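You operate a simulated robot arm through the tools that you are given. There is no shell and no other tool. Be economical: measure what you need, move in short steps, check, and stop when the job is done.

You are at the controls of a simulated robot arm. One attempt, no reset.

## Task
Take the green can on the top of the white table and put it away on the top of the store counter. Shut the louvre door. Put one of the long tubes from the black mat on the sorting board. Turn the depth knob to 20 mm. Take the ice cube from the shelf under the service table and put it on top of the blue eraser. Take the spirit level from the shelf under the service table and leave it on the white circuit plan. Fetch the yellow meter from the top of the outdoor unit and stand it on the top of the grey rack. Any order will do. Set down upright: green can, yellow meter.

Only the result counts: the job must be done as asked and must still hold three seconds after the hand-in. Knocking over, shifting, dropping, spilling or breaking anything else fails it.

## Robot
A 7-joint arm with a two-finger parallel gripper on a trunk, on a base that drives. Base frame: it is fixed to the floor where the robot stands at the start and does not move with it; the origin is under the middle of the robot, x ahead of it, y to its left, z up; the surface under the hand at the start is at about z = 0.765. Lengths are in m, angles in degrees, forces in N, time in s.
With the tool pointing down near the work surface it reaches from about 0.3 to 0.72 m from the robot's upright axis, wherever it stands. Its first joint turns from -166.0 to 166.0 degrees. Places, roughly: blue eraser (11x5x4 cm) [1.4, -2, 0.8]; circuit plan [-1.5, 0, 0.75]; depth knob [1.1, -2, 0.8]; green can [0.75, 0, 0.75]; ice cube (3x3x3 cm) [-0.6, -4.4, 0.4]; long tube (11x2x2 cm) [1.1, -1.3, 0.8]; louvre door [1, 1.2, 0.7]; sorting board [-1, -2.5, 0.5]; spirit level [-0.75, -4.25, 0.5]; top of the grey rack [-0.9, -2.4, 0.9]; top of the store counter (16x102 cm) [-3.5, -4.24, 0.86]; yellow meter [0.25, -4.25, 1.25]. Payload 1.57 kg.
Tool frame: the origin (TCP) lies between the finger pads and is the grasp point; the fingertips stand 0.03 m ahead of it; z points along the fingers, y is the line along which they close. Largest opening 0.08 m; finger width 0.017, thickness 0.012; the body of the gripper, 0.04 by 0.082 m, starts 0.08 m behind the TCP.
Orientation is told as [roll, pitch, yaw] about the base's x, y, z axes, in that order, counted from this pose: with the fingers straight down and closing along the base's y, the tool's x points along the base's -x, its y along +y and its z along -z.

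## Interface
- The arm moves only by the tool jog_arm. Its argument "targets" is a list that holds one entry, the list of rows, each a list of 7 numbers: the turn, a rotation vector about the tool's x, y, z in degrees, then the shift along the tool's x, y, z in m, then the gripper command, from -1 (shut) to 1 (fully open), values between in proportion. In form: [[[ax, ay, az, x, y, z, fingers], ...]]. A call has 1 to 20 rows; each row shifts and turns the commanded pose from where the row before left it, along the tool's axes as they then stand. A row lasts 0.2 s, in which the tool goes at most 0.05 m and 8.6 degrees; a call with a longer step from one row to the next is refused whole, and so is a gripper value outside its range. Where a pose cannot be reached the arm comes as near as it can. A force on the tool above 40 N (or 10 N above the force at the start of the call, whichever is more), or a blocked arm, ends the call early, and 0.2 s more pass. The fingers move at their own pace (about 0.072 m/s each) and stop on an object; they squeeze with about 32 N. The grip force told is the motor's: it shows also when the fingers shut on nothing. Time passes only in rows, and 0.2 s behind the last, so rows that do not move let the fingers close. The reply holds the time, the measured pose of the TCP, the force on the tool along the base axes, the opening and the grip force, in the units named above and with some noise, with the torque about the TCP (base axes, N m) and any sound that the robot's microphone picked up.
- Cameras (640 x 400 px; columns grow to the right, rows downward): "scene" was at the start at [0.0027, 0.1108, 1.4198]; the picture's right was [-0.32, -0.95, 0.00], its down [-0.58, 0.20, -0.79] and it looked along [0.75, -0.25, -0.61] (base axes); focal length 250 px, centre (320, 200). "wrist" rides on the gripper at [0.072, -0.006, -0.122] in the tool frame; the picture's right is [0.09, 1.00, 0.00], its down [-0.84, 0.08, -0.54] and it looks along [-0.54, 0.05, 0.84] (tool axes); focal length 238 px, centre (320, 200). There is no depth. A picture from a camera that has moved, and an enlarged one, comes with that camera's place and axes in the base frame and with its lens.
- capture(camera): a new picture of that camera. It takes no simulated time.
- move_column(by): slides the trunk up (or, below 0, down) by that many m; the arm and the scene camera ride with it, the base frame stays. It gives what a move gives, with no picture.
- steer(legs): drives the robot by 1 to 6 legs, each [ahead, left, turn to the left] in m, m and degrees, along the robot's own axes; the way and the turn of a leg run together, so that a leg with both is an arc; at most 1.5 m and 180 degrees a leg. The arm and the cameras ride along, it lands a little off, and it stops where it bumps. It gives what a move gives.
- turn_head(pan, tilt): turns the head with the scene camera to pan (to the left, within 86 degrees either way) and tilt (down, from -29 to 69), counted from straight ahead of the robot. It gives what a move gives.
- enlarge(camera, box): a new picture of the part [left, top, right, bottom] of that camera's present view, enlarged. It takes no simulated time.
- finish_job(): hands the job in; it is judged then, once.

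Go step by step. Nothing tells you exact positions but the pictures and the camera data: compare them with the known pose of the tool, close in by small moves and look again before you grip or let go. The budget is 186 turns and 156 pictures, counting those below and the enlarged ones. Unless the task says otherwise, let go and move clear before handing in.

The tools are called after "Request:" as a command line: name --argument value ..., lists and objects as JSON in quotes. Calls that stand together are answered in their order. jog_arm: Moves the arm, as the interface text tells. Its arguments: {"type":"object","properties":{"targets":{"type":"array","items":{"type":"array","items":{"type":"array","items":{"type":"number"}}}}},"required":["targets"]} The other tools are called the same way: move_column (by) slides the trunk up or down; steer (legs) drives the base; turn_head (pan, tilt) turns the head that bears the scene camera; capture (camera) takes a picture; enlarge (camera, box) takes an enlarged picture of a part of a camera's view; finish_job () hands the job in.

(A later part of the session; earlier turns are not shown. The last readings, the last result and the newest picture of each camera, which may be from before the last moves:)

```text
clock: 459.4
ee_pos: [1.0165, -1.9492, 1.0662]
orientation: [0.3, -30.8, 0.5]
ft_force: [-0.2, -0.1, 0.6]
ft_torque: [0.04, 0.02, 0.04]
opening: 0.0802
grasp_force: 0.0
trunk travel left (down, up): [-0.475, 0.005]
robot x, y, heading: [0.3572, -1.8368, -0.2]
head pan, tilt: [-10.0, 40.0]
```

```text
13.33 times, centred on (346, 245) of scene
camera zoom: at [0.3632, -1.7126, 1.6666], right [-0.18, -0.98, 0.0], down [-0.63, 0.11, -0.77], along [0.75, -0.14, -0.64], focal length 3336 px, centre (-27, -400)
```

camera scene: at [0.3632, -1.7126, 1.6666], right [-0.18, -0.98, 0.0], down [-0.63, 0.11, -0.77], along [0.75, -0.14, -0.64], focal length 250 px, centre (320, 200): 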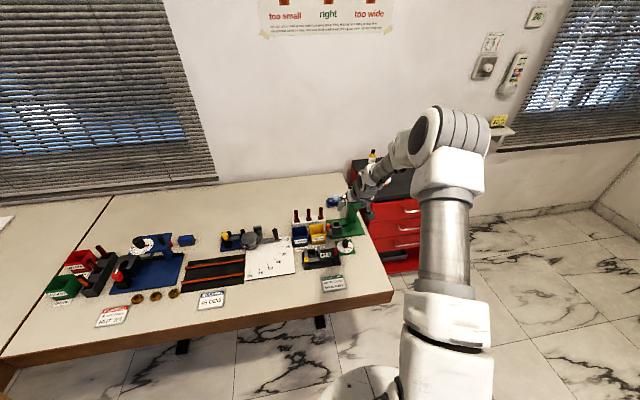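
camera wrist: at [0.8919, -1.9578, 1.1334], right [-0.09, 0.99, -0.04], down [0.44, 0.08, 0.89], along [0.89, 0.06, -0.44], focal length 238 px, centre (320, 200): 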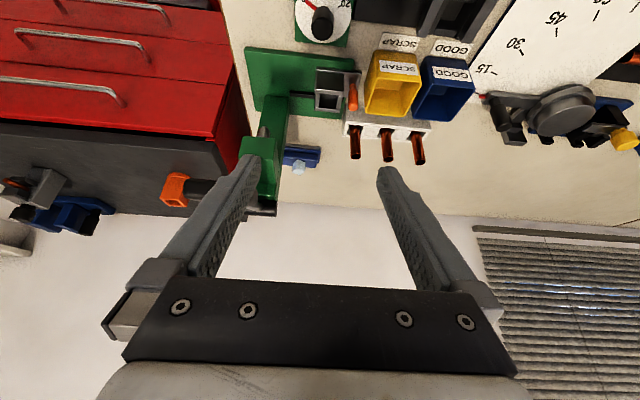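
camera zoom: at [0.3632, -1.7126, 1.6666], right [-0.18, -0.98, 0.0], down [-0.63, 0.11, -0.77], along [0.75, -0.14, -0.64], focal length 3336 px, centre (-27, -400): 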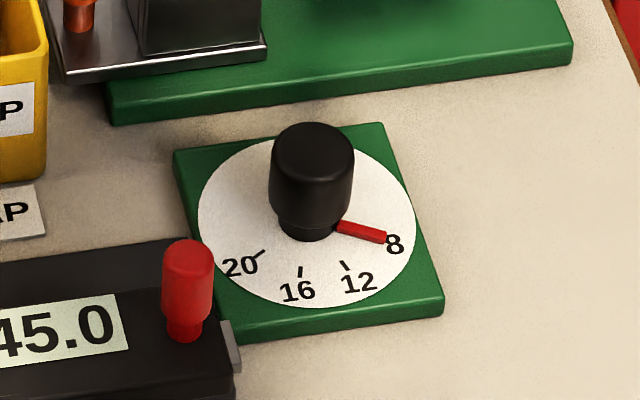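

Scale: 8→20 needs about 125° clockwise (41.7° per mark); pointer is at 8 now. Knob: diameter 27 mm at (1.059, -1.959), top z about 0.815. I'll turn it in two bites with a 30° lean from the west. Positioning first.

Request:
jog_arm --targets '[[[0, 0, 0, 0.0372, 0, -0.0222, 0.125], [0, 0, 0, 0.0372, 0, -0.0222, 0.125], [0, 0, 0, 0.0372, 0, -0.0222, 0.125]]]'

Request:
steer --legs '[[0.1, 0, 0]]'

Request:
jog_arm --targets '[[[0, 0, 0, 0.022, -0.003, 0.037, 0.125], [0, 0, 0, 0.022, -0.003, 0.037, 0.125], [0, 0, 0, 0.022, -0.003, 0.037, 0.125], [0, 0, 0, 0.019, 0, 0.0315, 0.125]]]'

Request:
capture --camera "wrist"

```text
clock: 460.1
ee_pos: [0.8848, -1.9551, 1.0674]
orientation: [0.3, -30.9, 0.5]
ft_force: [-0.1, 0.4, -0.5]
ft_torque: [-0.03, 0.0, -0.02]
opening: 0.0449
grasp_force: 0.0
trunk travel left (down, up): [-0.475, 0.005]
robot x, y, heading: [0.3555, -1.8361, -0.4]
head pan, tilt: [-10.0, 40.0]
```

```text
clock: 461.5
ee_pos: [0.9847, -1.9536, 1.068]
orientation: [0.4, -30.7, 0.5]
ft_force: [0.6, -0.2, -0.2]
ft_torque: [0.02, -0.01, 0.01]
opening: 0.0453
grasp_force: 0.0
trunk travel left (down, up): [-0.475, 0.005]
robot x, y, heading: [0.4559, -1.8375, -0.2]
head pan, tilt: [-10.0, 40.0]
```

```text
clock: 462.5
ee_pos: [0.9828, -1.9643, 0.9021]
orientation: [0.3, -30.9, 0.6]
ft_force: [-0.4, -0.1, 0.2]
ft_torque: [0.01, 0.01, -0.03]
opening: 0.0448
grasp_force: 0.1
trunk travel left (down, up): [-0.475, 0.005]
robot x, y, heading: [0.4612, -1.838, 0.0]
head pan, tilt: [-10.0, 40.0]
```

```text
26 pictures are left
camera wrist: at [0.8591, -1.9736, 0.969], right [-0.09, 0.99, -0.04], down [0.44, 0.08, 0.89], along [0.89, 0.06, -0.44], focal length 238 px, centre (320, 200)
```

wrist: 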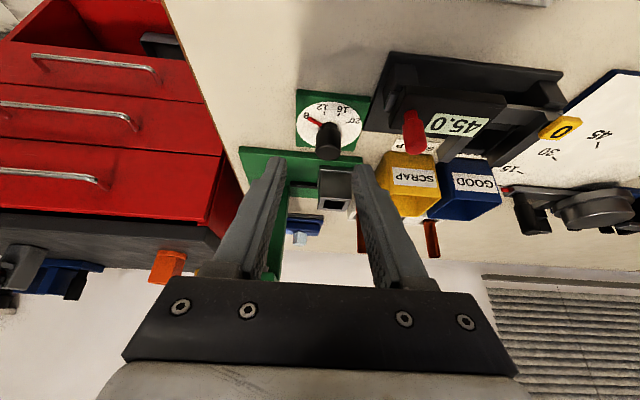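

Knob confirmed at (1.057, -1.957). Moving over, down, and gripping it.

Request:
jog_arm --targets '[[[0, 0, 0, -0.0283, 0.0035, 0.0169, 0.125], [0, 0, 0, -0.0283, 0.0035, 0.0169, 0.125], [0, 0, 0, 0.0148, 0, 0.0249, 0.125], [0, 0, 0, 0.0148, 0, 0.0249, 0.125], [0, 0, 0, 0.0148, 0, 0.0249, 0.125]]]'

Request:
enlarge --camera "wrist" --box '[240, 60, 420, 200]'

```text
clock: 463.7
ee_pos: [1.0506, -1.9545, 0.8162]
orientation: [0.4, -30.8, 0.6]
ft_force: [0.2, -0.1, -0.5]
ft_torque: [-0.01, 0.02, 0.0]
opening: 0.0451
grasp_force: 0.1
trunk travel left (down, up): [-0.475, 0.005]
robot x, y, heading: [0.4546, -1.8374, -0.2]
head pan, tilt: [-10.0, 40.0]
```

```text
2.86 times, centred on (330, 130) of wrist
camera zoom: at [0.9255, -1.9635, 0.8824], right [-0.09, 0.99, -0.04], down [0.44, 0.08, 0.89], along [0.89, 0.06, -0.44], focal length 681 px, centre (291, 400)
```

zoom: 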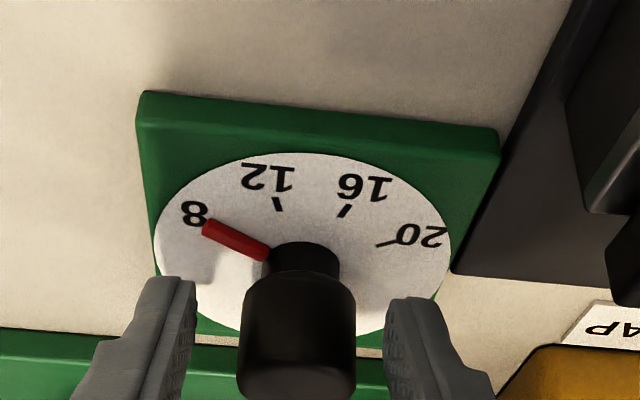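

Knob is centred between the fingers. Gripping and turning 62° clockwise about the vertical.

Request:
jog_arm --targets '[[[0, 0, 0, 0, 0.001, 0, -0.2], [0, 0, 0, 0, 0, 0, -1], [0, 0, 0, 0, 0, 0, -1], [3.97, 0, 6.66, 0, 0.0012, 0, -1], [3.97, 0, 6.66, 0, 0.0012, 0, -1], [3.97, 0, 6.66, 0, 0.0012, 0, -1], [3.97, 0, 6.66, 0, 0.0012, 0, -1], [3.97, 0, 6.66, 0, 0.0012, 0, -1], [3.97, 0, 6.66, 0, 0.0012, 0, -1], [3.97, 0, 6.66, 0, 0.0012, 0, -1], [3.97, 0, 6.66, 0, 0.0012, 0, -1]]]'

Request:
enlarge --camera "wrist" --box '[240, 60, 420, 200]'

```text
clock: 466.1
ee_pos: [1.0569, -1.9405, 0.8156]
orientation: [0.5, -30.5, -61.5]
ft_force: [10.6, 21.3, 4.4]
ft_torque: [0.32, -0.36, 0.3]
opening: 0.0278
grasp_force: 38.2
trunk travel left (down, up): [-0.475, 0.005]
robot x, y, heading: [0.4589, -1.8381, -0.2]
head pan, tilt: [-10.0, 40.0]
```

```text
2.86 times, centred on (330, 130) of wrist
camera zoom: at [0.9913, -1.8355, 0.8835], right [0.83, 0.55, -0.04], down [0.28, -0.36, 0.89], along [0.48, -0.76, -0.45], focal length 681 px, centre (291, 400)
```

zoom: 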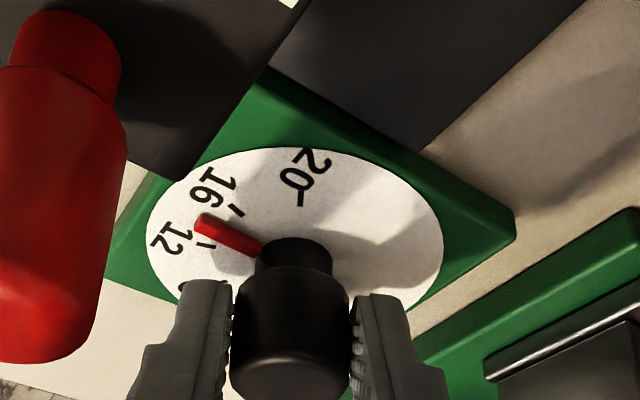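

The pointer went from 8 to about 13.7. Releasing, swinging back, re-gripping, and turning further (58°).

Request:
jog_arm --targets '[[[0, 0, 0, 0, 0, 0, 0.125], [0, 0, 0, 0, 0, 0, 0.125], [-3.97, 0, -6.66, 0, -0.0012, 0, 0.125], [-3.97, 0, -6.66, 0, -0.0012, 0, 0.125], [-3.97, 0, -6.66, 0, -0.0012, 0, 0.125], [-3.97, 0, -6.66, 0, -0.0012, 0, 0.125], [-3.97, 0, -6.66, 0, -0.0012, 0, 0.125], [-3.97, 0, -6.66, 0, -0.0012, 0, 0.125], [-3.97, 0, -6.66, 0, -0.0012, 0, 0.125], [-3.97, 0, -6.66, 0, -0.0012, 0, 0.125], [0, 0, 0, 0, 0, 0, -1], [0, 0, 0, 0, 0, 0, -1]]]'

Request:
jog_arm --targets '[[[4.1, 0, 6.87, 0, 0.0012, 0, -1], [4.1, 0, 6.87, 0, 0.0012, 0, -1], [4.1, 0, 6.87, 0, 0.0012, 0, -1], [4.1, 0, 6.87, 0, 0.0012, 0, -1], [4.1, 0, 6.87, 0, 0.0012, 0, -1], [4.1, 0, 6.87, 0, 0.0012, 0, -1], [4.1, 0, 6.87, 0, 0.0012, 0, -1]]]'

Request:
enlarge --camera "wrist" --box '[240, 60, 420, 200]'

```text
clock: 468.7
ee_pos: [1.0491, -1.9532, 0.8148]
orientation: [0.3, -31.0, 0.6]
ft_force: [-1.2, -0.9, 0.6]
ft_torque: [-0.16, -0.36, 0.01]
opening: 0.0278
grasp_force: 38.1
trunk travel left (down, up): [-0.475, 0.005]
robot x, y, heading: [0.4556, -1.8372, -0.0]
head pan, tilt: [-10.0, 40.0]
```

```text
clock: 470.3
ee_pos: [1.056, -1.9413, 0.8154]
orientation: [0.6, -30.6, -55.5]
ft_force: [12.1, 21.4, 2.8]
ft_torque: [-0.02, -0.65, 0.52]
opening: 0.0274
grasp_force: 37.5
trunk travel left (down, up): [-0.475, 0.005]
robot x, y, heading: [0.459, -1.8356, -0.2]
head pan, tilt: [-10.0, 40.0]
```

```text
2.86 times, centred on (330, 130) of wrist
camera zoom: at [0.9794, -1.8435, 0.8833], right [0.77, 0.63, -0.04], down [0.31, -0.33, 0.89], along [0.55, -0.7, -0.45], focal length 681 px, centre (291, 400)
```

zoom: 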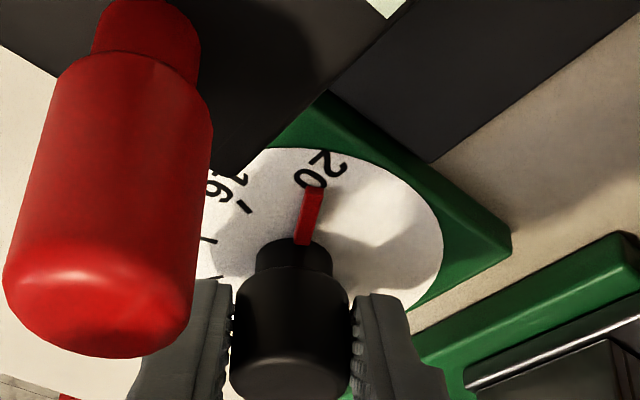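

Pointer appears to be on 20. Releasing and backing off to check from the scene camera.

Request:
jog_arm --targets '[[[0, 0, 0, 0, 0, 0, 0.125], [0, 0, 0, 0, 0, 0, 0.125], [0, 0, 0, -0.02, 0, -0.035, 0.125], [0, 0, 0, -0.02, 0, -0.035, 0.125], [0, 0, 0, -0.02, 0, -0.035, 0.125], [0, 0, 0, -0.02, 0, -0.035, 0.125], [0, 0, 0, -0.02, 0, -0.035, 0.125], [-4.1, 0, -6.87, 0.04, 0, -0.025, 0.125], [-4.1, 0, -6.87, 0.04, 0, -0.025, 0.125], [-4.1, 0, -6.87, 0.04, 0, -0.025, 0.125], [-4.1, 0, -6.87, 0, 0, 0, 0.125], [-4.1, 0, -6.87, 0, 0, 0, 0.125], [-4.1, 0, -6.87, 0, 0, 0, 0.125], [-4.1, 0, -6.87, 0, 0, 0, 0.125]]]'

Request:
enlarge --camera "scene" --box '[325, 250, 385, 288]'

```text
clock: 473.3
ee_pos: [0.9552, -1.8396, 1.021]
orientation: [0.4, -30.9, 0.7]
ft_force: [0.5, 0.3, 0.2]
ft_torque: [0.0, -0.04, -0.01]
opening: 0.0451
grasp_force: 0.1
trunk travel left (down, up): [-0.475, 0.005]
robot x, y, heading: [0.4585, -1.8354, -0.4]
head pan, tilt: [-10.0, 40.0]
```

```text
10.53 times, centred on (355, 269) of scene
camera zoom: at [0.462, -1.7133, 1.6666], right [-0.18, -0.98, 0.0], down [-0.63, 0.11, -0.77], along [0.75, -0.14, -0.64], focal length 2634 px, centre (-48, -526)
```

zoom: 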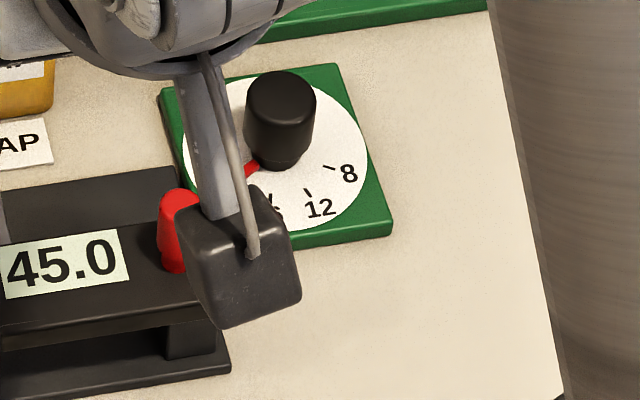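

The camera bracket hides it; moving the hand aside (+y) and looking again.

Request:
jog_arm --targets '[[[0, 0, 0, 0, 0.045, -0.01, 1], [0, 0, 0, 0, 0.045, -0.01, 1], [0, 0, 0, 0, 0.045, 0, 1], [0, 0, 0, 0, 0.045, 0, 1]]]'

Request:
enlarge --camera "scene" --box '[325, 250, 385, 288]'

```text
clock: 474.3
ee_pos: [0.9444, -1.6626, 1.0394]
orientation: [0.3, -30.9, 0.6]
ft_force: [-0.3, 0.3, -0.9]
ft_torque: [0.04, -0.01, -0.04]
opening: 0.08
grasp_force: 0.1
trunk travel left (down, up): [-0.475, 0.005]
robot x, y, heading: [0.4526, -1.8376, -0.5]
head pan, tilt: [-10.0, 40.0]
```

```text
10.53 times, centred on (355, 269) of scene
camera zoom: at [0.4618, -1.7125, 1.6666], right [-0.18, -0.98, 0.0], down [-0.63, 0.11, -0.77], along [0.75, -0.14, -0.64], focal length 2634 px, centre (-48, -526)
```

zoom: 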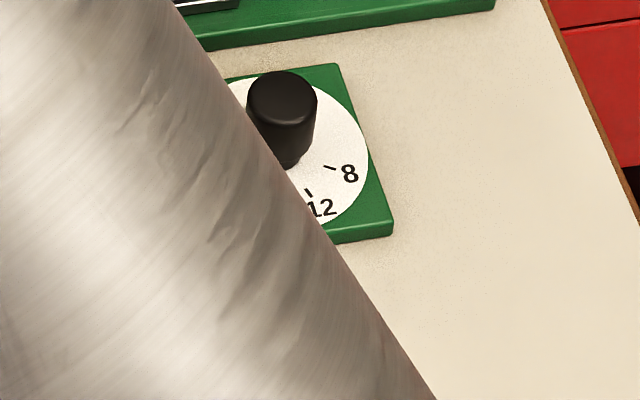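

I'll look at the dial from the tube's position. Strafing left to face the black mat.

Request:
steer --legs '[[-0.05, 0.36, 0]]'

Request:
turn_head --pan -20 --tilt 42

Request:
capture --camera "scene"

```text
clock: 477.6
ee_pos: [0.8986, -1.3007, 1.0391]
orientation: [0.3, -30.8, -0.1]
ft_force: [-0.9, -0.2, -0.9]
ft_torque: [0.01, 0.01, -0.03]
opening: 0.0798
grasp_force: 0.0
trunk travel left (down, up): [-0.475, 0.005]
robot x, y, heading: [0.4088, -1.4673, -1.1]
head pan, tilt: [-10.0, 40.0]
```

```text
clock: 478.3
ee_pos: [0.8999, -1.3018, 1.0374]
orientation: [0.5, -30.8, -0.1]
ft_force: [-0.2, 0.5, 0.1]
ft_torque: [-0.04, 0.01, -0.01]
opening: 0.08
grasp_force: 0.2
trunk travel left (down, up): [-0.475, 0.005]
robot x, y, heading: [0.4145, -1.4728, -0.7]
head pan, tilt: [-20.0, 42.0]
```

```text
20 pictures are left
camera scene: at [0.4125, -1.36, 1.6637], right [-0.35, -0.94, 0.0], down [-0.63, 0.24, -0.74], along [0.69, -0.26, -0.67], focal length 250 px, centre (320, 200)
```

scene: 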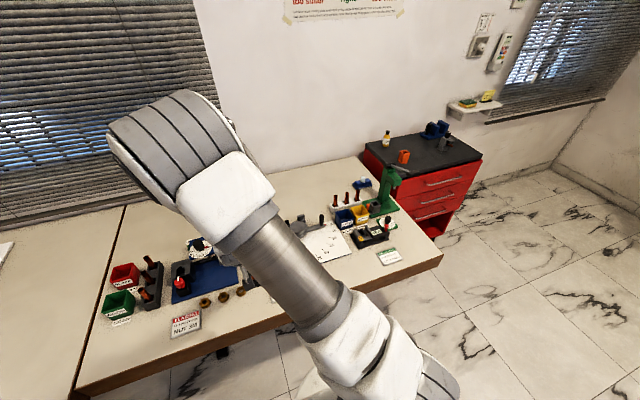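

Request:
enlarge --camera "scene" --box '[364, 208, 408, 236]'

```text
14.29 times, centred on (386, 222) of scene
camera zoom: at [0.4125, -1.36, 1.6637], right [-0.35, -0.94, 0.0], down [-0.63, 0.24, -0.74], along [0.69, -0.26, -0.67], focal length 3574 px, centre (-623, -114)
```

zoom: 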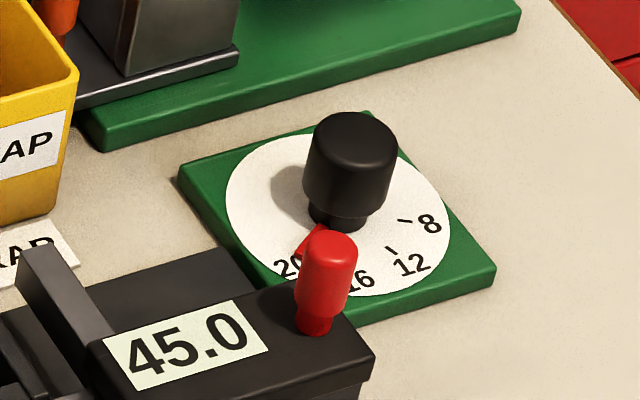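

The pointer is on 20. Now the tube: straightening the tool and looking at the mat with the wrist camera.

Request:
jog_arm --targets '[[[0, 7.7, 0, 0, -0.02, 0, 1], [0, 7.7, 0, 0, -0.02, 0, 1], [0, 7.7, 0, 0, -0.02, 0, 1], [0, 7.7, 0, 0, -0.02, 0, 1]]]'

Request:
capture --camera "wrist"

```text
clock: 479.3
ee_pos: [0.9001, -1.38, 1.0366]
orientation: [0.4, 0.1, 0.1]
ft_force: [0.0, 0.0, 0.3]
ft_torque: [0.0, 0.0, -0.03]
opening: 0.0801
grasp_force: 0.2
trunk travel left (down, up): [-0.475, 0.005]
robot x, y, heading: [0.4134, -1.4686, -0.8]
head pan, tilt: [-20.0, 42.0]
```

```text
18 pictures are left
camera wrist: at [0.8289, -1.3876, 1.1574], right [-0.09, 1.0, 0.01], down [0.84, 0.08, 0.54], along [0.54, 0.06, -0.84], focal length 238 px, centre (320, 200)
```

wrist: 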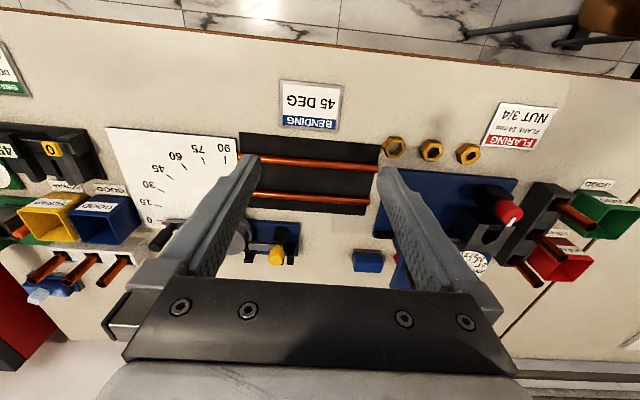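

Tubes are about 24 cm long, lying along y: near one at (1.002, -1.388), far one at (1.069, -1.376). Turning the gripper 90° and moving over the near one.

Request:
jog_arm --targets '[[[0, 0, 8.2, 0, 0, 0, 0], [0, 0, 8.2, 0, 0, 0, 0], [0, 0, 8.2, 0, 0, 0, 0], [0, 0, 8.2, 0, 0, 0, 0], [0, 0, 8.2, 0, 0, 0, 0], [0, 0, 8.2, 0, 0, 0, 0], [0, 0, 8.2, 0, 0, 0, 0], [0, 0, 8.2, 0, 0, 0, 0], [0, 0, 8.2, 0, 0, 0, 0], [0, 0, 8.1, 0, 0, 0, 0], [0, 0, 8.1, 0, 0, 0, 0], [0, 0, 0, -0.003, 0.034, 0, 0], [0, 0, 0, -0.003, 0.034, 0, 0], [0, 0, 0, -0.002, 0.034, 0, 0], [0, 0, 0, 0, 0, 0.045, 0], [0, 0, 0, 0, 0, 0.045, 0], [0, 0, 0, 0, 0, 0.045, 0], [0, 0, 0, 0, 0, 0.025, 0]]]'

Request:
capture --camera "wrist"

```text
clock: 483.1
ee_pos: [1.0034, -1.387, 0.8767]
orientation: [0.0, 0.3, -89.9]
ft_force: [0.1, 0.9, -0.1]
ft_torque: [0.04, 0.01, 0.0]
opening: 0.0399
grasp_force: 0.1
trunk travel left (down, up): [-0.475, 0.005]
robot x, y, heading: [0.4124, -1.4707, -0.9]
head pan, tilt: [-20.0, 42.0]
```

```text
17 pictures are left
camera wrist: at [0.9955, -1.3166, 0.9995], right [1.0, 0.09, 0.0], down [0.08, -0.84, 0.54], along [0.05, -0.53, -0.84], focal length 238 px, centre (320, 200)
```

wrist: 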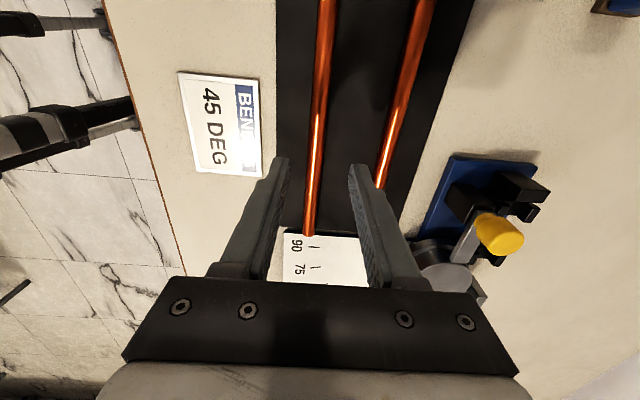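

Tube is well between the fingers. Lowering and gripping.

Request:
jog_arm --targets '[[[0, 0, 0, 0, -0.005, 0.04, 0], [0, 0, 0, 0, 0, 0.024, 0], [0, 0, 0, 0, 0, 0.009, 0], [0, 0, 0, 0, 0, 0, -1], [0, 0, 0, 0, 0, 0, -1], [0, 0, 0, 0, 0, 0, -1]]]'

```text
clock: 484.5
ee_pos: [0.9969, -1.3853, 0.8062]
orientation: [0.1, 0.4, -89.9]
ft_force: [0.0, -0.8, 0.0]
ft_torque: [-0.03, -0.03, -0.02]
opening: 0.0133
grasp_force: 29.7
trunk travel left (down, up): [-0.475, 0.005]
robot x, y, heading: [0.4131, -1.4707, -0.9]
head pan, tilt: [-20.0, 42.0]
```

Gripped (13 mm). Lifting, retracting and driving to the rack side.

Request:
jog_arm --targets '[[[0, 0, 0, 0, 0, -0.03, -1], [0, 0, 0, 0, 0, -0.045, -1], [0, 0, 0, 0, 0, -0.045, -1], [0, 0, 0, 0, 0, -0.045, -1], [0, 0, 0, 0, -0.045, 0, -1], [0, 0, 0, 0, -0.045, 0, -1], [0, 0, 0, 0, -0.045, 0, -1]]]'

Request:
steer --legs '[[-0.4, 0, 0], [0, 0, 180], [0, 0.95, 0]]'

Request:
move_column --by -0.35

Request:
turn_head --pan 0 --tilt 28

Request:
capture --camera "scene"

```text
clock: 486.1
ee_pos: [0.8592, -1.3858, 0.9678]
orientation: [0.0, 0.3, -89.9]
ft_force: [-0.1, -0.8, -0.2]
ft_torque: [0.02, -0.01, 0.03]
opening: 0.0131
grasp_force: 30.2
trunk travel left (down, up): [-0.475, 0.005]
robot x, y, heading: [0.4105, -1.4678, -0.6]
head pan, tilt: [-20.0, 42.0]
```

```text
clock: 506.1
ee_pos: [-0.4481, -2.4713, 0.9675]
orientation: [0.0, 0.3, 89.9]
ft_force: [0.2, -0.4, -1.2]
ft_torque: [-0.02, -0.03, -0.01]
opening: 0.0131
grasp_force: 29.6
trunk travel left (down, up): [-0.475, 0.005]
robot x, y, heading: [0.0013, -2.3933, 179.0]
head pan, tilt: [-20.0, 42.0]
```

```text
clock: 509.6
ee_pos: [-0.4486, -2.4708, 0.6177]
orientation: [0.0, 0.4, 89.9]
ft_force: [1.0, 0.6, 0.3]
ft_torque: [-0.02, 0.01, 0.01]
opening: 0.0135
grasp_force: 30.4
trunk travel left (down, up): [-0.125, 0.355]
robot x, y, heading: [0.002, -2.3917, 179.0]
head pan, tilt: [-20.0, 42.0]
```

```text
clock: 510.4
ee_pos: [-0.4471, -2.4718, 0.617]
orientation: [0.0, 0.2, 89.9]
ft_force: [-0.4, -0.4, -0.9]
ft_torque: [-0.01, 0.01, -0.02]
opening: 0.0136
grasp_force: 30.1
trunk travel left (down, up): [-0.125, 0.355]
robot x, y, heading: [-0.0005, -2.3911, 178.7]
head pan, tilt: [0.0, 28.0]
```

```text
16 pictures are left
camera scene: at [-0.0114, -2.5307, 1.3351], right [0.02, 1.0, 0.0], down [0.47, -0.01, -0.88], along [-0.88, 0.02, -0.47], focal length 250 px, centre (320, 200)
```

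scene: 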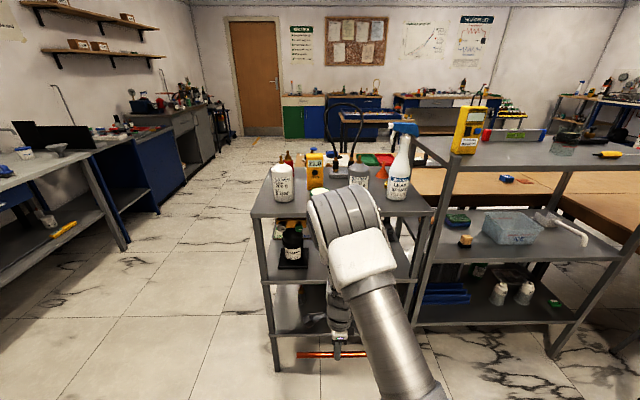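

The tube hangs below the hand. Zooming on the rack's middle shelf to find the sorting board.

Request:
enlarge --camera "scene" --box '[250, 200, 440, 330]'

```text
3.08 times, centred on (345, 265) of scene
camera zoom: at [-0.0114, -2.5307, 1.3351], right [0.02, 1.0, 0.0], down [0.47, -0.01, -0.88], along [-0.88, 0.02, -0.47], focal length 770 px, centre (243, 0)
```

zoom: 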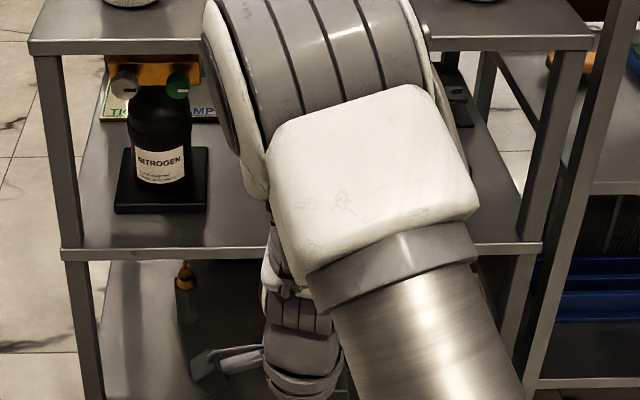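

The arm hides the middle. I'll strafe right 0.3 m and look left past the arm.

Request:
steer --legs '[[0, -0.32, 0]]'

Request:
turn_head --pan 20 --tilt 32

Request:
enlarge --camera "scene" --box '[200, 100, 440, 300]'

```text
clock: 513.3
ee_pos: [-0.4429, -2.1504, 0.6182]
orientation: [0.0, 0.3, 89.5]
ft_force: [1.1, 0.4, -1.6]
ft_torque: [0.01, -0.01, -0.02]
opening: 0.0135
grasp_force: 29.4
trunk travel left (down, up): [-0.125, 0.355]
robot x, y, heading: [0.0104, -2.075, 178.9]
head pan, tilt: [0.0, 28.0]
```

```text
clock: 514.2
ee_pos: [-0.443, -2.1521, 0.616]
orientation: [0.0, 0.3, 89.6]
ft_force: [0.0, -0.3, -1.4]
ft_torque: [0.0, 0.02, 0.03]
opening: 0.0131
grasp_force: 29.8
trunk travel left (down, up): [-0.125, 0.355]
robot x, y, heading: [0.0093, -2.074, 178.7]
head pan, tilt: [20.0, 32.0]
```

```text
2.00 times, centred on (320, 200) of scene
camera zoom: at [0.0008, -2.2442, 1.3288], right [-0.32, 0.95, 0.0], down [0.5, 0.17, -0.85], along [-0.8, -0.27, -0.53], focal length 500 px, centre (320, 200)
```

zoom: 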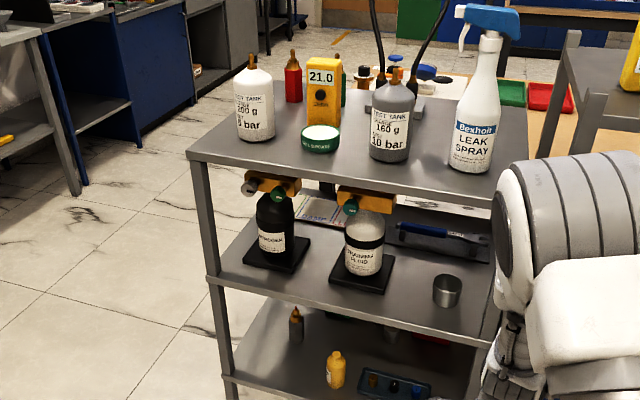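

Request:
enlarge --camera "scene" --box '[290, 180, 420, 260]'

```text
4.92 times, centred on (355, 220) of scene
camera zoom: at [0.0008, -2.2442, 1.3288], right [-0.32, 0.95, 0.0], down [0.5, 0.17, -0.85], along [-0.8, -0.27, -0.53], focal length 1232 px, centre (148, 102)
```

zoom: 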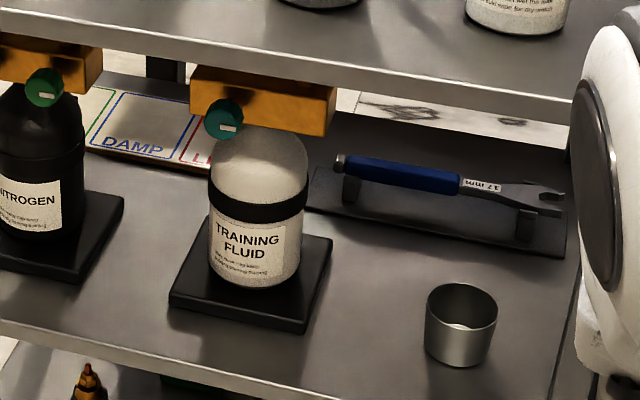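

The sorting board (TIGHT/DAMP/LEAK zones) lies at the back (west side) of the middle shelf, about x -0.98..-1.12, y -2.73..-2.46, z 0.61, with bottles in front of it. I'll reach it from the west side of the rack instead. Driving round through the corridor.

Request:
steer --legs '[[0, 1.25, 0], [1.5, 0, 0], [0.15, 0, 0], [0, 0, -179], [0, 0.38, 0]]'

Request:
turn_head --pan 25 --tilt 35

Request:
capture --camera "scene"

```text
clock: 547.1
ee_pos: [-1.267, -2.8303, 0.6165]
orientation: [0.1, 0.3, -83.9]
ft_force: [0.3, -0.5, -0.7]
ft_torque: [0.01, 0.0, 0.01]
opening: 0.013
grasp_force: 29.3
trunk travel left (down, up): [-0.125, 0.355]
robot x, y, heading: [-1.7021, -2.9572, 5.2]
head pan, tilt: [20.0, 32.0]
stopped in leg 5: the robot was blocked; the commanded pose is now the measured one
```

```text
clock: 547.8
ee_pos: [-1.2666, -2.8291, 0.6182]
orientation: [0.1, 0.2, -83.9]
ft_force: [0.1, 0.6, -1.4]
ft_torque: [-0.02, -0.02, -0.01]
opening: 0.0132
grasp_force: 29.5
trunk travel left (down, up): [-0.125, 0.355]
robot x, y, heading: [-1.701, -2.9628, 5.2]
head pan, tilt: [25.0, 35.0]
```

```text
12 pictures are left
camera scene: at [-1.7196, -2.7849, 1.3242], right [0.5, -0.86, 0.0], down [-0.5, -0.29, -0.82], along [0.71, 0.41, -0.57], focal length 250 px, centre (320, 200)
```

scene: 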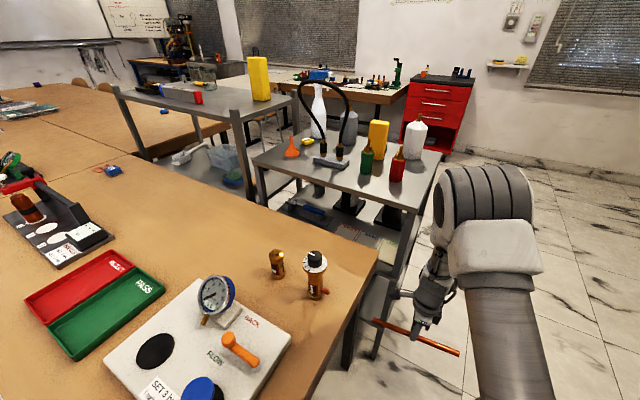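

The desk's end reaches (-1.22, -2.69), leaving a gap to the rack. I can slip the hand through that gap, tilted, from the west. Zooming once to fix the board's corners.

Request:
enlarge --camera "scene" --box '[270, 180, 430, 290]'

```text
3.64 times, centred on (350, 235) of scene
camera zoom: at [-1.7196, -2.7849, 1.3242], right [0.5, -0.86, 0.0], down [-0.5, -0.29, -0.82], along [0.71, 0.41, -0.57], focal length 910 px, centre (211, 73)
```

zoom: 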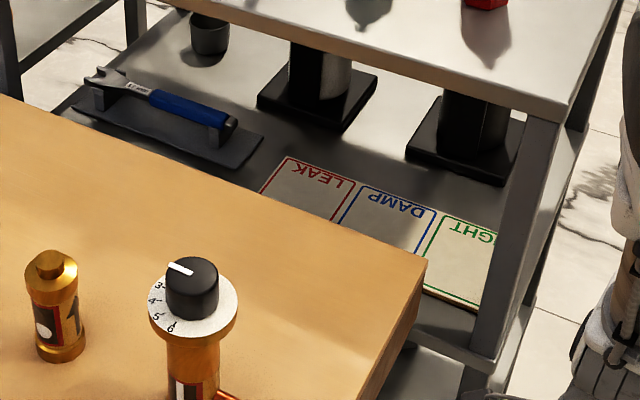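

Board: x -1.06..-0.94, y -2.71..-2.435. I'll place the tube at (-1.0, -2.57), entering along a 33° tilted axis between desk edge and rack top. Repositioning the base, then the arm.

Request:
steer --legs '[[0, -0.09, -5.2], [0.25, 0, 0]]'

Request:
jog_arm --targets '[[[0, 0, 0, 0, 0, -0.05, -1], [0, 0, 0, 0, 0, -0.05, -1], [0, 0, 0, 0, 0, -0.05, -1], [0, 0, 0, 0, 0, -0.05, -1], [0, 0, 0, 0, 0, -0.05, -1], [0, 0, 0, 0, 0, -0.05, -1]]]'

```text
clock: 550.9
ee_pos: [-1.007, -2.9589, 0.6179]
orientation: [0.1, 0.4, -89.0]
ft_force: [0.3, 0.2, -0.7]
ft_torque: [0.02, -0.01, -0.03]
opening: 0.013
grasp_force: 29.7
trunk travel left (down, up): [-0.125, 0.355]
robot x, y, heading: [-1.4569, -3.0481, 0.7]
head pan, tilt: [25.0, 35.0]
```

```text
clock: 552.3
ee_pos: [-1.0102, -2.9612, 0.918]
orientation: [0.0, 0.2, -89.0]
ft_force: [1.6, -0.3, -0.9]
ft_torque: [0.02, 0.03, 0.02]
opening: 0.013
grasp_force: 29.8
trunk travel left (down, up): [-0.125, 0.355]
robot x, y, heading: [-1.4587, -3.0479, 0.0]
head pan, tilt: [25.0, 35.0]
```

Going back (-x) and then left (+y) to the entry point, then tilting.

Request:
jog_arm --targets '[[[0, 0, 0, 0, -0.049, 0, -1], [0, 0, 0, 0, -0.049, 0, -1], [0, 0, 0, 0, -0.049, 0, -1], [0, 0, 0, 0, -0.049, 0, -1], [0, 0, 0, 0.0489, 0, 0, -1], [0, 0, 0, 0.0489, 0, 0, -1], [0, 0, 0, 0.0489, 0, 0, -1], [0, 0, 0, 0.0489, 0, 0, -1], [0, 0, 0, 0.0489, 0, 0, -1], [0, 0, 0, 0.0489, 0, 0, -1], [0, 0, 0, 0.0489, 0, 0, -1], [0, 0, 0, 0.0489, 0, 0, -1], [-8.25, 0, 0, 0, 0, 0, -1], [-8.25, 0, 0, 0, 0, 0, -1], [-8.25, 0, 0, 0, 0, 0, -1], [-8.25, 0, 0, 0, 0, 0, -1]]]'

Request:
capture --camera "scene"

```text
clock: 555.7
ee_pos: [-1.2058, -2.5739, 0.9194]
orientation: [33.1, 0.5, -89.5]
ft_force: [0.6, -0.2, -0.8]
ft_torque: [-0.01, 0.07, 0.0]
opening: 0.0127
grasp_force: 29.6
trunk travel left (down, up): [-0.125, 0.355]
robot x, y, heading: [-1.454, -3.052, 0.3]
head pan, tilt: [25.0, 35.0]
```

```text
10 pictures are left
camera scene: at [-1.4538, -2.8734, 1.3243], right [0.43, -0.91, 0.0], down [-0.52, -0.24, -0.82], along [0.74, 0.35, -0.57], focal length 250 px, centre (320, 200)
```

scene: 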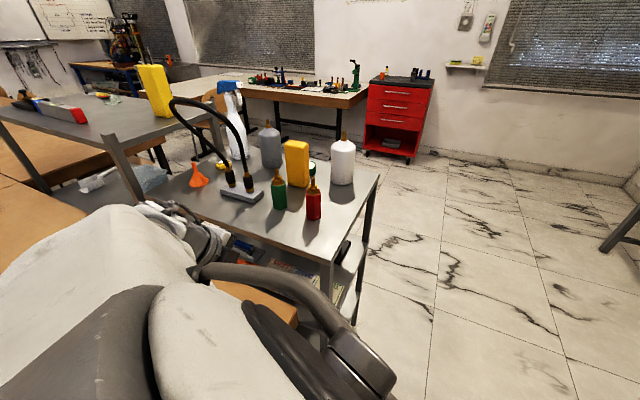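

Entry pose is right. Advancing along the tool axis 25 cm, watching forces.

Request:
jog_arm --targets '[[[0, 0, 0, 0, 0.002, 0.04, -1], [0, 0, 0, 0, 0.002, 0.04, -1], [0, 0, 0, 0, 0, 0.04, -1], [0, 0, 0, 0, 0, 0.04, -1], [0, 0, 0, 0, 0, 0.04, -1], [0, 0, 0, 0, 0, 0.04, -1]]]'

Request:
capture --camera "wrist"

```text
clock: 557.1
ee_pos: [-1.0769, -2.5678, 0.7199]
orientation: [33.1, 0.3, -88.9]
ft_force: [0.8, 0.4, -0.2]
ft_torque: [0.03, 0.01, 0.02]
opening: 0.0128
grasp_force: 29.5
trunk travel left (down, up): [-0.125, 0.355]
robot x, y, heading: [-1.4513, -3.0484, 0.1]
head pan, tilt: [25.0, 35.0]
```

```text
9 pictures are left
camera wrist: at [-1.1507, -2.4983, 0.8186], right [0.83, 0.1, 0.54], down [-0.22, -0.84, 0.49], along [0.51, -0.53, -0.68], focal length 238 px, centre (320, 200)
```

wrist: 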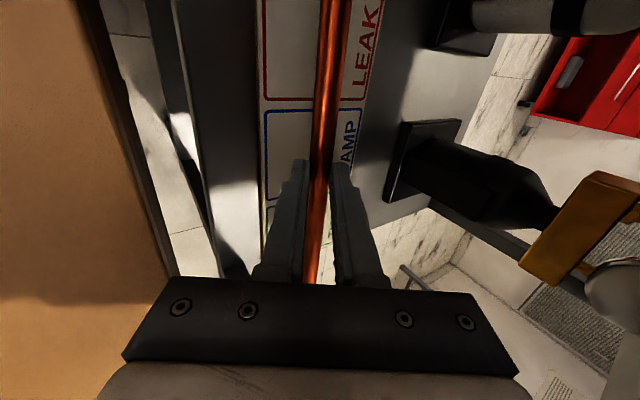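

The tube is lined up over the board. Going the rest of the way, slowly at the end.

Request:
jog_arm --targets '[[[0, 0, 0, 0, 0.003, 0.03, -1], [0, 0, 0, 0, 0.003, 0.03, -1], [0, 0, 0, 0, 0.003, 0.02, -1], [0, 0, 0, 0, 0, 0.006, -1], [0, 0, 0, 0, 0, 0.005, -1], [0, 0, 0, 0, 0, 0.004, -1]]]'

Request:
capture --camera "wrist"

```text
clock: 558.1
ee_pos: [-1.0224, -2.5661, 0.6618]
orientation: [33.7, 0.9, -88.5]
ft_force: [-4.8, -1.8, 18.3]
ft_torque: [-0.83, 0.04, -0.2]
opening: 0.0128
grasp_force: 30.1
trunk travel left (down, up): [-0.125, 0.355]
robot x, y, heading: [-1.4547, -3.0511, 0.3]
head pan, tilt: [25.0, 35.0]
stopped in row 4: the force on the tool passed its limit at 51 N (the readings are from after the stop); the commanded pose is now the measured one
```

```text
8 pictures are left
camera wrist: at [-1.0966, -2.4976, 0.7607], right [0.83, 0.1, 0.55], down [-0.22, -0.85, 0.48], along [0.52, -0.52, -0.68], focal length 238 px, centre (320, 200)
```

wrist: 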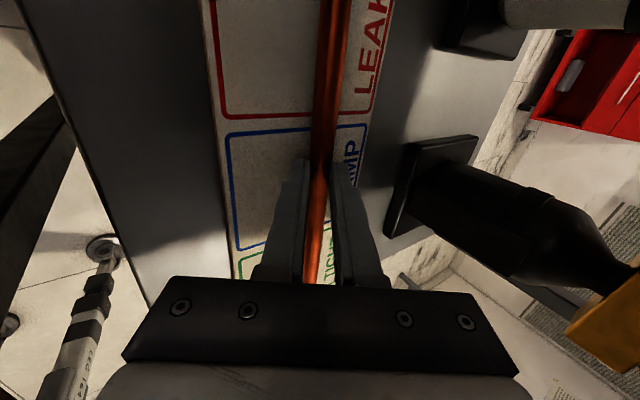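

The lower fingertip touches the board; the tube is about 7 mm above it. Opening just slightly so the tube slides down the pad onto the board, then withdrawing slowly.

Request:
jog_arm --targets '[[[0, 0, 0, 0, 0, 0, -0.58], [0, 0, 0, 0, 0, 0, -0.52], [0, 0, 0, 0, 0, 0, -0.48], [0, 0, 0, 0, 0, 0, -0.45]]]'

Request:
enlarge --camera "wrist" --box '[200, 0, 440, 290]'

```text
clock: 559.1
ee_pos: [-1.0207, -2.5666, 0.6631]
orientation: [33.8, 0.9, -88.7]
ft_force: [3.2, 3.4, 30.9]
ft_torque: [-0.03, -0.18, 0.02]
opening: 0.0137
grasp_force: 0.1
trunk travel left (down, up): [-0.125, 0.355]
robot x, y, heading: [-1.4527, -3.0496, 0.2]
head pan, tilt: [25.0, 35.0]
```

```text
1.38 times, centred on (320, 145) of wrist
camera zoom: at [-1.0963, -2.4978, 0.7608], right [0.83, 0.1, 0.56], down [-0.22, -0.85, 0.48], along [0.52, -0.52, -0.68], focal length 329 px, centre (320, 276)
```

zoom: 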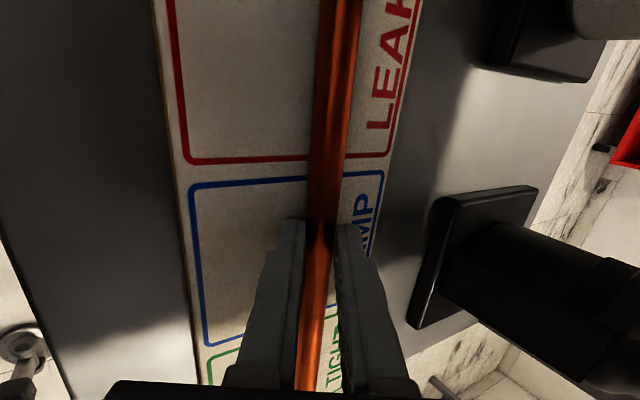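

The lower finger is pressing on the board. Raising 4 mm while opening a little more.

Request:
jog_arm --targets '[[[0, 0, 0, 0, 0.0022, -0.0034, -0.5], [0, 0, 0, 0, 0.001, -0.0015, -0.4], [0, 0, 0, 0, 0, 0, -0.3], [0, 0, 0, 0, 0, 0, -0.3]]]'

Request:
enlarge --camera "wrist" --box '[200, 0, 440, 290]'

```text
clock: 560.1
ee_pos: [-1.0227, -2.5686, 0.6658]
orientation: [33.4, 0.5, -88.9]
ft_force: [4.6, -1.7, 10.2]
ft_torque: [-0.11, -0.18, -0.01]
opening: 0.02
grasp_force: 0.1
trunk travel left (down, up): [-0.125, 0.355]
robot x, y, heading: [-1.4557, -3.0509, 0.3]
head pan, tilt: [25.0, 35.0]
```

```text
1.38 times, centred on (320, 145) of wrist
camera zoom: at [-1.0965, -2.4993, 0.7628], right [0.83, 0.1, 0.55], down [-0.22, -0.85, 0.49], along [0.52, -0.52, -0.68], focal length 329 px, centre (320, 276)
```

zoom: 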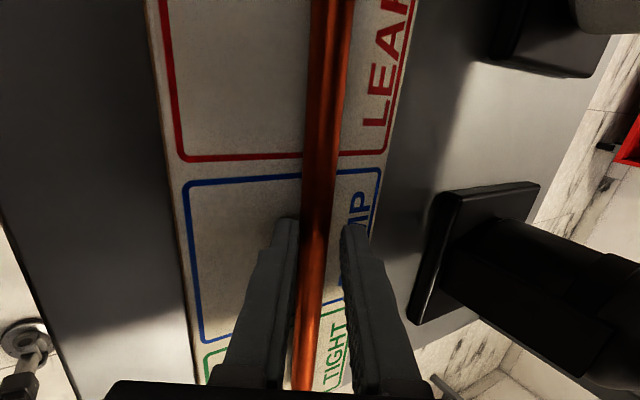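

The tube has dropped onto the board, resting by the lower finger. Withdrawing gently along the tool axis.

Request:
jog_arm --targets '[[[0, 0, 0, 0, 0.001, -0.005, -0.3], [0, 0, 0, 0, 0, -0.008, -0.2], [0, 0, 0, 0, 0, -0.012, -0.2], [0, 0, 0, 0, 0, -0.02, -0.2], [0, 0, 0, 0, 0, -0.03, -0.2]]]'

Request:
capture --camera "wrist"

```text
clock: 561.3
ee_pos: [-1.0644, -2.57, 0.7299]
orientation: [33.4, 0.6, -88.8]
ft_force: [0.1, 0.5, 0.0]
ft_torque: [0.03, -0.03, 0.01]
opening: 0.032
grasp_force: 0.1
trunk travel left (down, up): [-0.125, 0.355]
robot x, y, heading: [-1.4543, -3.0484, 0.1]
head pan, tilt: [25.0, 35.0]
```

```text
5 pictures are left
camera wrist: at [-1.1378, -2.5015, 0.8276], right [0.83, 0.1, 0.55], down [-0.22, -0.85, 0.49], along [0.52, -0.52, -0.68], focal length 238 px, centre (320, 200)
```

wrist: 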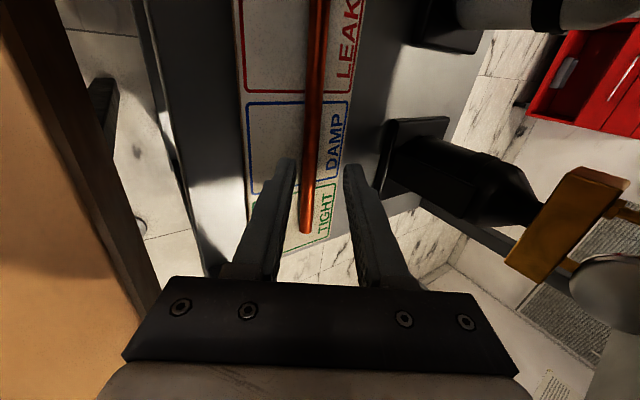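

The tube lies on the sorting board. Withdrawing fully and moving clear.

Request:
jog_arm --targets '[[[0, 0, 0, 0, -0.001, -0.04, -0.2], [0, 0, 0, 0, -0.001, -0.04, -0.2], [0, 0, 0, 0, -0.001, -0.04, -0.2], [0, 0, 0, 0, 0, -0.04, -0.2], [0, 0, 0, 0, 0, -0.04, -0.2], [0, 0, 0, 0, 0, -0.04, -0.2], [0, 0, 0, -0.045, 0, 0, -0.2], [0, 0, 0, -0.045, 0, 0, -0.2], [0, 0, 0, -0.045, 0, 0, -0.2], [0, 0, 0, -0.045, 0, 0, -0.2], [0, 0, 0, -0.045, 0, 0, -0.2], [0, 0, 0, -0.045, 0, 0, -0.2], [0, 0, 0, -0.045, 0, 0, -0.2], [0, 0, 0, -0.045, 0, 0, -0.2]]]'

Request:
steer --legs '[[-0.2, -0.1, 0]]'

Request:
enlarge --camera "scene" --box '[230, 100, 450, 290]'

```text
clock: 562.1
ee_pos: [-1.1099, -2.5821, 0.8031]
orientation: [33.0, -0.2, -90.0]
ft_force: [-11.6, 4.5, -7.0]
ft_torque: [-0.61, -1.18, 0.16]
opening: 0.0321
grasp_force: 0.0
trunk travel left (down, up): [-0.125, 0.355]
robot x, y, heading: [-1.4547, -3.0463, 0.5]
head pan, tilt: [25.0, 35.0]
stopped in row 3: the force on the tool passed its limit at 59 N (the readings are from after the stop); the commanded pose is now the measured one
```

```text
clock: 562.7
ee_pos: [-1.1102, -2.5851, 0.8031]
orientation: [32.9, -0.2, -90.1]
ft_force: [-3.5, 0.8, -0.5]
ft_torque: [-0.04, -0.34, 0.07]
opening: 0.0319
grasp_force: 0.0
trunk travel left (down, up): [-0.125, 0.355]
robot x, y, heading: [-1.4554, -3.0477, 0.6]
head pan, tilt: [25.0, 35.0]
stopped in leg 1: the robot was blocked; the commanded pose is now the measured one
```

```text
2.11 times, centred on (340, 195) of scene
camera zoom: at [-1.4567, -2.8732, 1.3242], right [0.43, -0.9, 0.0], down [-0.52, -0.25, -0.82], along [0.74, 0.35, -0.57], focal length 527 px, centre (278, 210)
```

zoom: 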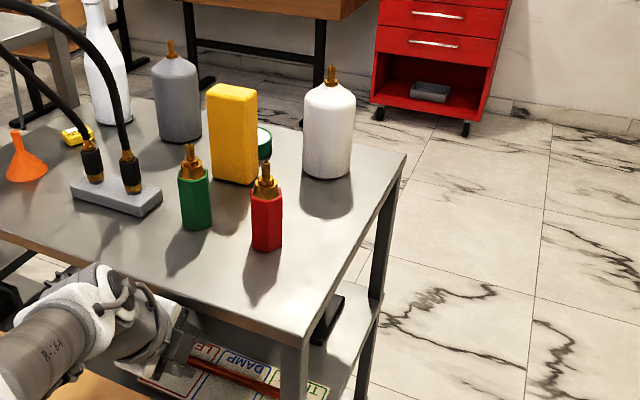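

The hand caught the rack-top edge (I came out 2 cm too far east), and the base move was blocked before doing anything; things still stand. Shifting 2.5 cm west first, then continuing out.

Request:
jog_arm --targets '[[[0, 0, 0, 0, -0.01, 0, -0.2], [0, 0, 0, 0, -0.01, 0, -0.2], [0, 0, 0, 0, -0.004, -0.005, -0.2]]]'

```text
clock: 563.7
ee_pos: [-1.1083, -2.601, 0.7967]
orientation: [32.6, 0.4, -93.5]
ft_force: [-4.3, 0.8, -1.6]
ft_torque: [-0.1, -0.46, 0.1]
opening: 0.0319
grasp_force: 0.1
trunk travel left (down, up): [-0.125, 0.355]
robot x, y, heading: [-1.4564, -3.0494, 0.3]
head pan, tilt: [25.0, 35.0]
stopped in row 3: the arm was blocked; the commanded pose is now the measured one
```

Blocked again; I need to see what the arm touches. One look with the head turned toward the wrist.

Request:
turn_head --pan 50 --tilt 48

Request:
capture --camera "scene"

```text
clock: 564.6
ee_pos: [-1.1087, -2.6, 0.7964]
orientation: [32.8, 0.4, -93.4]
ft_force: [-6.8, -0.5, -4.7]
ft_torque: [-0.02, -0.72, 0.15]
opening: 0.0321
grasp_force: 0.1
trunk travel left (down, up): [-0.125, 0.355]
robot x, y, heading: [-1.4546, -3.0511, 0.4]
head pan, tilt: [50.0, 48.0]
```

```text
3 pictures are left
camera scene: at [-1.4859, -2.8501, 1.3051], right [0.77, -0.64, 0.0], down [-0.47, -0.57, -0.67], along [0.43, 0.52, -0.74], focal length 250 px, centre (320, 200)
```

scene: 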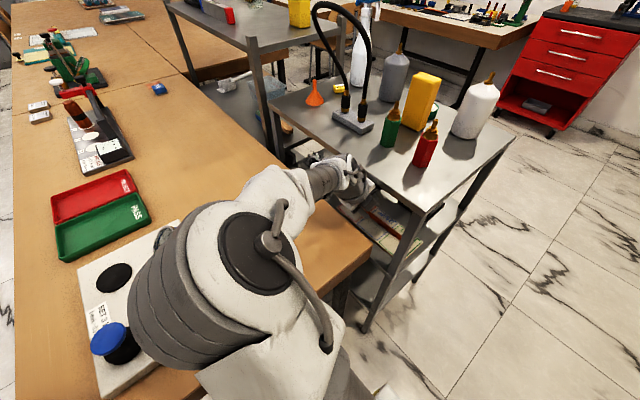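

The hand is pressing under the rack-top edge while the elbow hangs over the desk items. I'll go back in along the axis to the free spot, shift onto the original entry line, and then retrace it.

Request:
jog_arm --targets '[[[0, 0, 0, 0, 0, 0.015, -0.2], [0, 1, -1.5, 0, 0, 0.02, -0.2], [0, 0.9, -1.44, 0.01, 0, 0.02, -0.2], [0, 0, 0, 0.01, -0.006, 0, -0.2], [0, 0, 0, 0.01, -0.006, 0, -0.2]]]'

```text
clock: 565.8
ee_pos: [-1.0916, -2.5701, 0.7431]
orientation: [32.6, 0.4, -89.7]
ft_force: [0.0, 0.2, 0.0]
ft_torque: [0.0, 0.01, -0.03]
opening: 0.0319
grasp_force: 0.0
trunk travel left (down, up): [-0.125, 0.355]
robot x, y, heading: [-1.4557, -3.0483, 0.3]
head pan, tilt: [50.0, 48.0]
```

Free again and exactly on the entry line. Retracing it out.

Request:
jog_arm --targets '[[[0, 0, 0, 0, -0.001, -0.03, -0.2], [0, 0, 0, 0, -0.001, -0.03, -0.2], [0, 0, 0, 0, 0, -0.035, -0.2], [0, 0, 0, 0, 0, -0.035, -0.2], [0, 0, 0, 0, 0, -0.04, -0.2], [0, 0, 0, 0, 0, -0.04, -0.2]]]'

```text
clock: 566.6
ee_pos: [-1.1105, -2.5981, 0.7961]
orientation: [32.2, -1.6, -93.7]
ft_force: [-12.7, 4.0, -11.7]
ft_torque: [-0.67, -1.49, 0.23]
opening: 0.0319
grasp_force: 0.1
trunk travel left (down, up): [-0.125, 0.355]
robot x, y, heading: [-1.4581, -3.0444, 0.7]
head pan, tilt: [50.0, 48.0]
stopped in row 3: the force on the tool passed its limit at 74 N (the readings are from after the stop); the commanded pose is now the measured one
```

The torque shows the gripper body's upper corner catching the rack-top edge at about x -1.13. I'll go back in, shut the fingers, shift 4 cm west at that depth, and only then withdraw.

Request:
jog_arm --targets '[[[0, 0, 0, 0, 0, 0.015, -0.5], [0, 1, -1.6, 0, 0, 0.02, -1], [0, 1.1, -1.7, 0.01, 0, 0.02, -1], [0, 0, 0, 0.01, -0.005, 0, -1], [0, 0, 0, 0.008, -0.004, 0, -1], [0, 0, 0, 0, 0, 0, -1]]]'

```text
clock: 568.0
ee_pos: [-1.0866, -2.57, 0.7442]
orientation: [32.3, -1.4, -89.7]
ft_force: [0.7, -1.2, 0.0]
ft_torque: [-0.01, 0.01, 0.0]
opening: 0.0
grasp_force: 21.6
trunk travel left (down, up): [-0.125, 0.355]
robot x, y, heading: [-1.4551, -3.051, 0.6]
head pan, tilt: [50.0, 48.0]
```

Free again. Shifting west 4.5 cm in small steps.

Request:
jog_arm --targets '[[[0, 0, 0, 0, -0.0127, -0.008, -1], [0, 0, 0, 0, -0.0127, -0.008, -1], [0, 0, 0, 0, -0.0127, -0.008, -1]]]'

```text
clock: 568.8
ee_pos: [-1.1226, -2.5772, 0.7458]
orientation: [32.4, -1.4, -90.7]
ft_force: [-0.2, -0.4, -0.4]
ft_torque: [0.01, 0.01, 0.0]
opening: 0.0002
grasp_force: 21.4
trunk travel left (down, up): [-0.125, 0.355]
robot x, y, heading: [-1.4593, -3.0524, 0.5]
head pan, tilt: [50.0, 48.0]
```

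No contact at the tool. Raising the trunk 2 cm to free the elbow, then withdrawing along the axis step by step.

Request:
move_column --by 0.02

Request:
jog_arm --targets '[[[0, 0, 0, 0, 0, -0.025, -1], [0, 0, 0, 0, 0, -0.025, -1]]]'

```text
clock: 569.5
ee_pos: [-1.1251, -2.5778, 0.7655]
orientation: [32.2, -1.4, -90.7]
ft_force: [-0.5, 0.3, 0.1]
ft_torque: [-0.03, 0.0, 0.0]
opening: 0.0
grasp_force: 21.2
trunk travel left (down, up): [-0.145, 0.335]
robot x, y, heading: [-1.4539, -3.0492, 0.6]
head pan, tilt: [50.0, 48.0]
```

```text
clock: 570.3
ee_pos: [-1.1105, -2.6075, 0.7958]
orientation: [32.0, -2.9, -96.1]
ft_force: [-9.8, 4.4, -11.4]
ft_torque: [-0.79, -1.24, 0.24]
opening: 0.0
grasp_force: 21.3
trunk travel left (down, up): [-0.145, 0.335]
robot x, y, heading: [-1.4567, -3.0507, 0.6]
head pan, tilt: [50.0, 48.0]
stopped in row 2: the force on the tool passed its limit at 42 N (the readings are from after the stop); the commanded pose is now the measured one
```

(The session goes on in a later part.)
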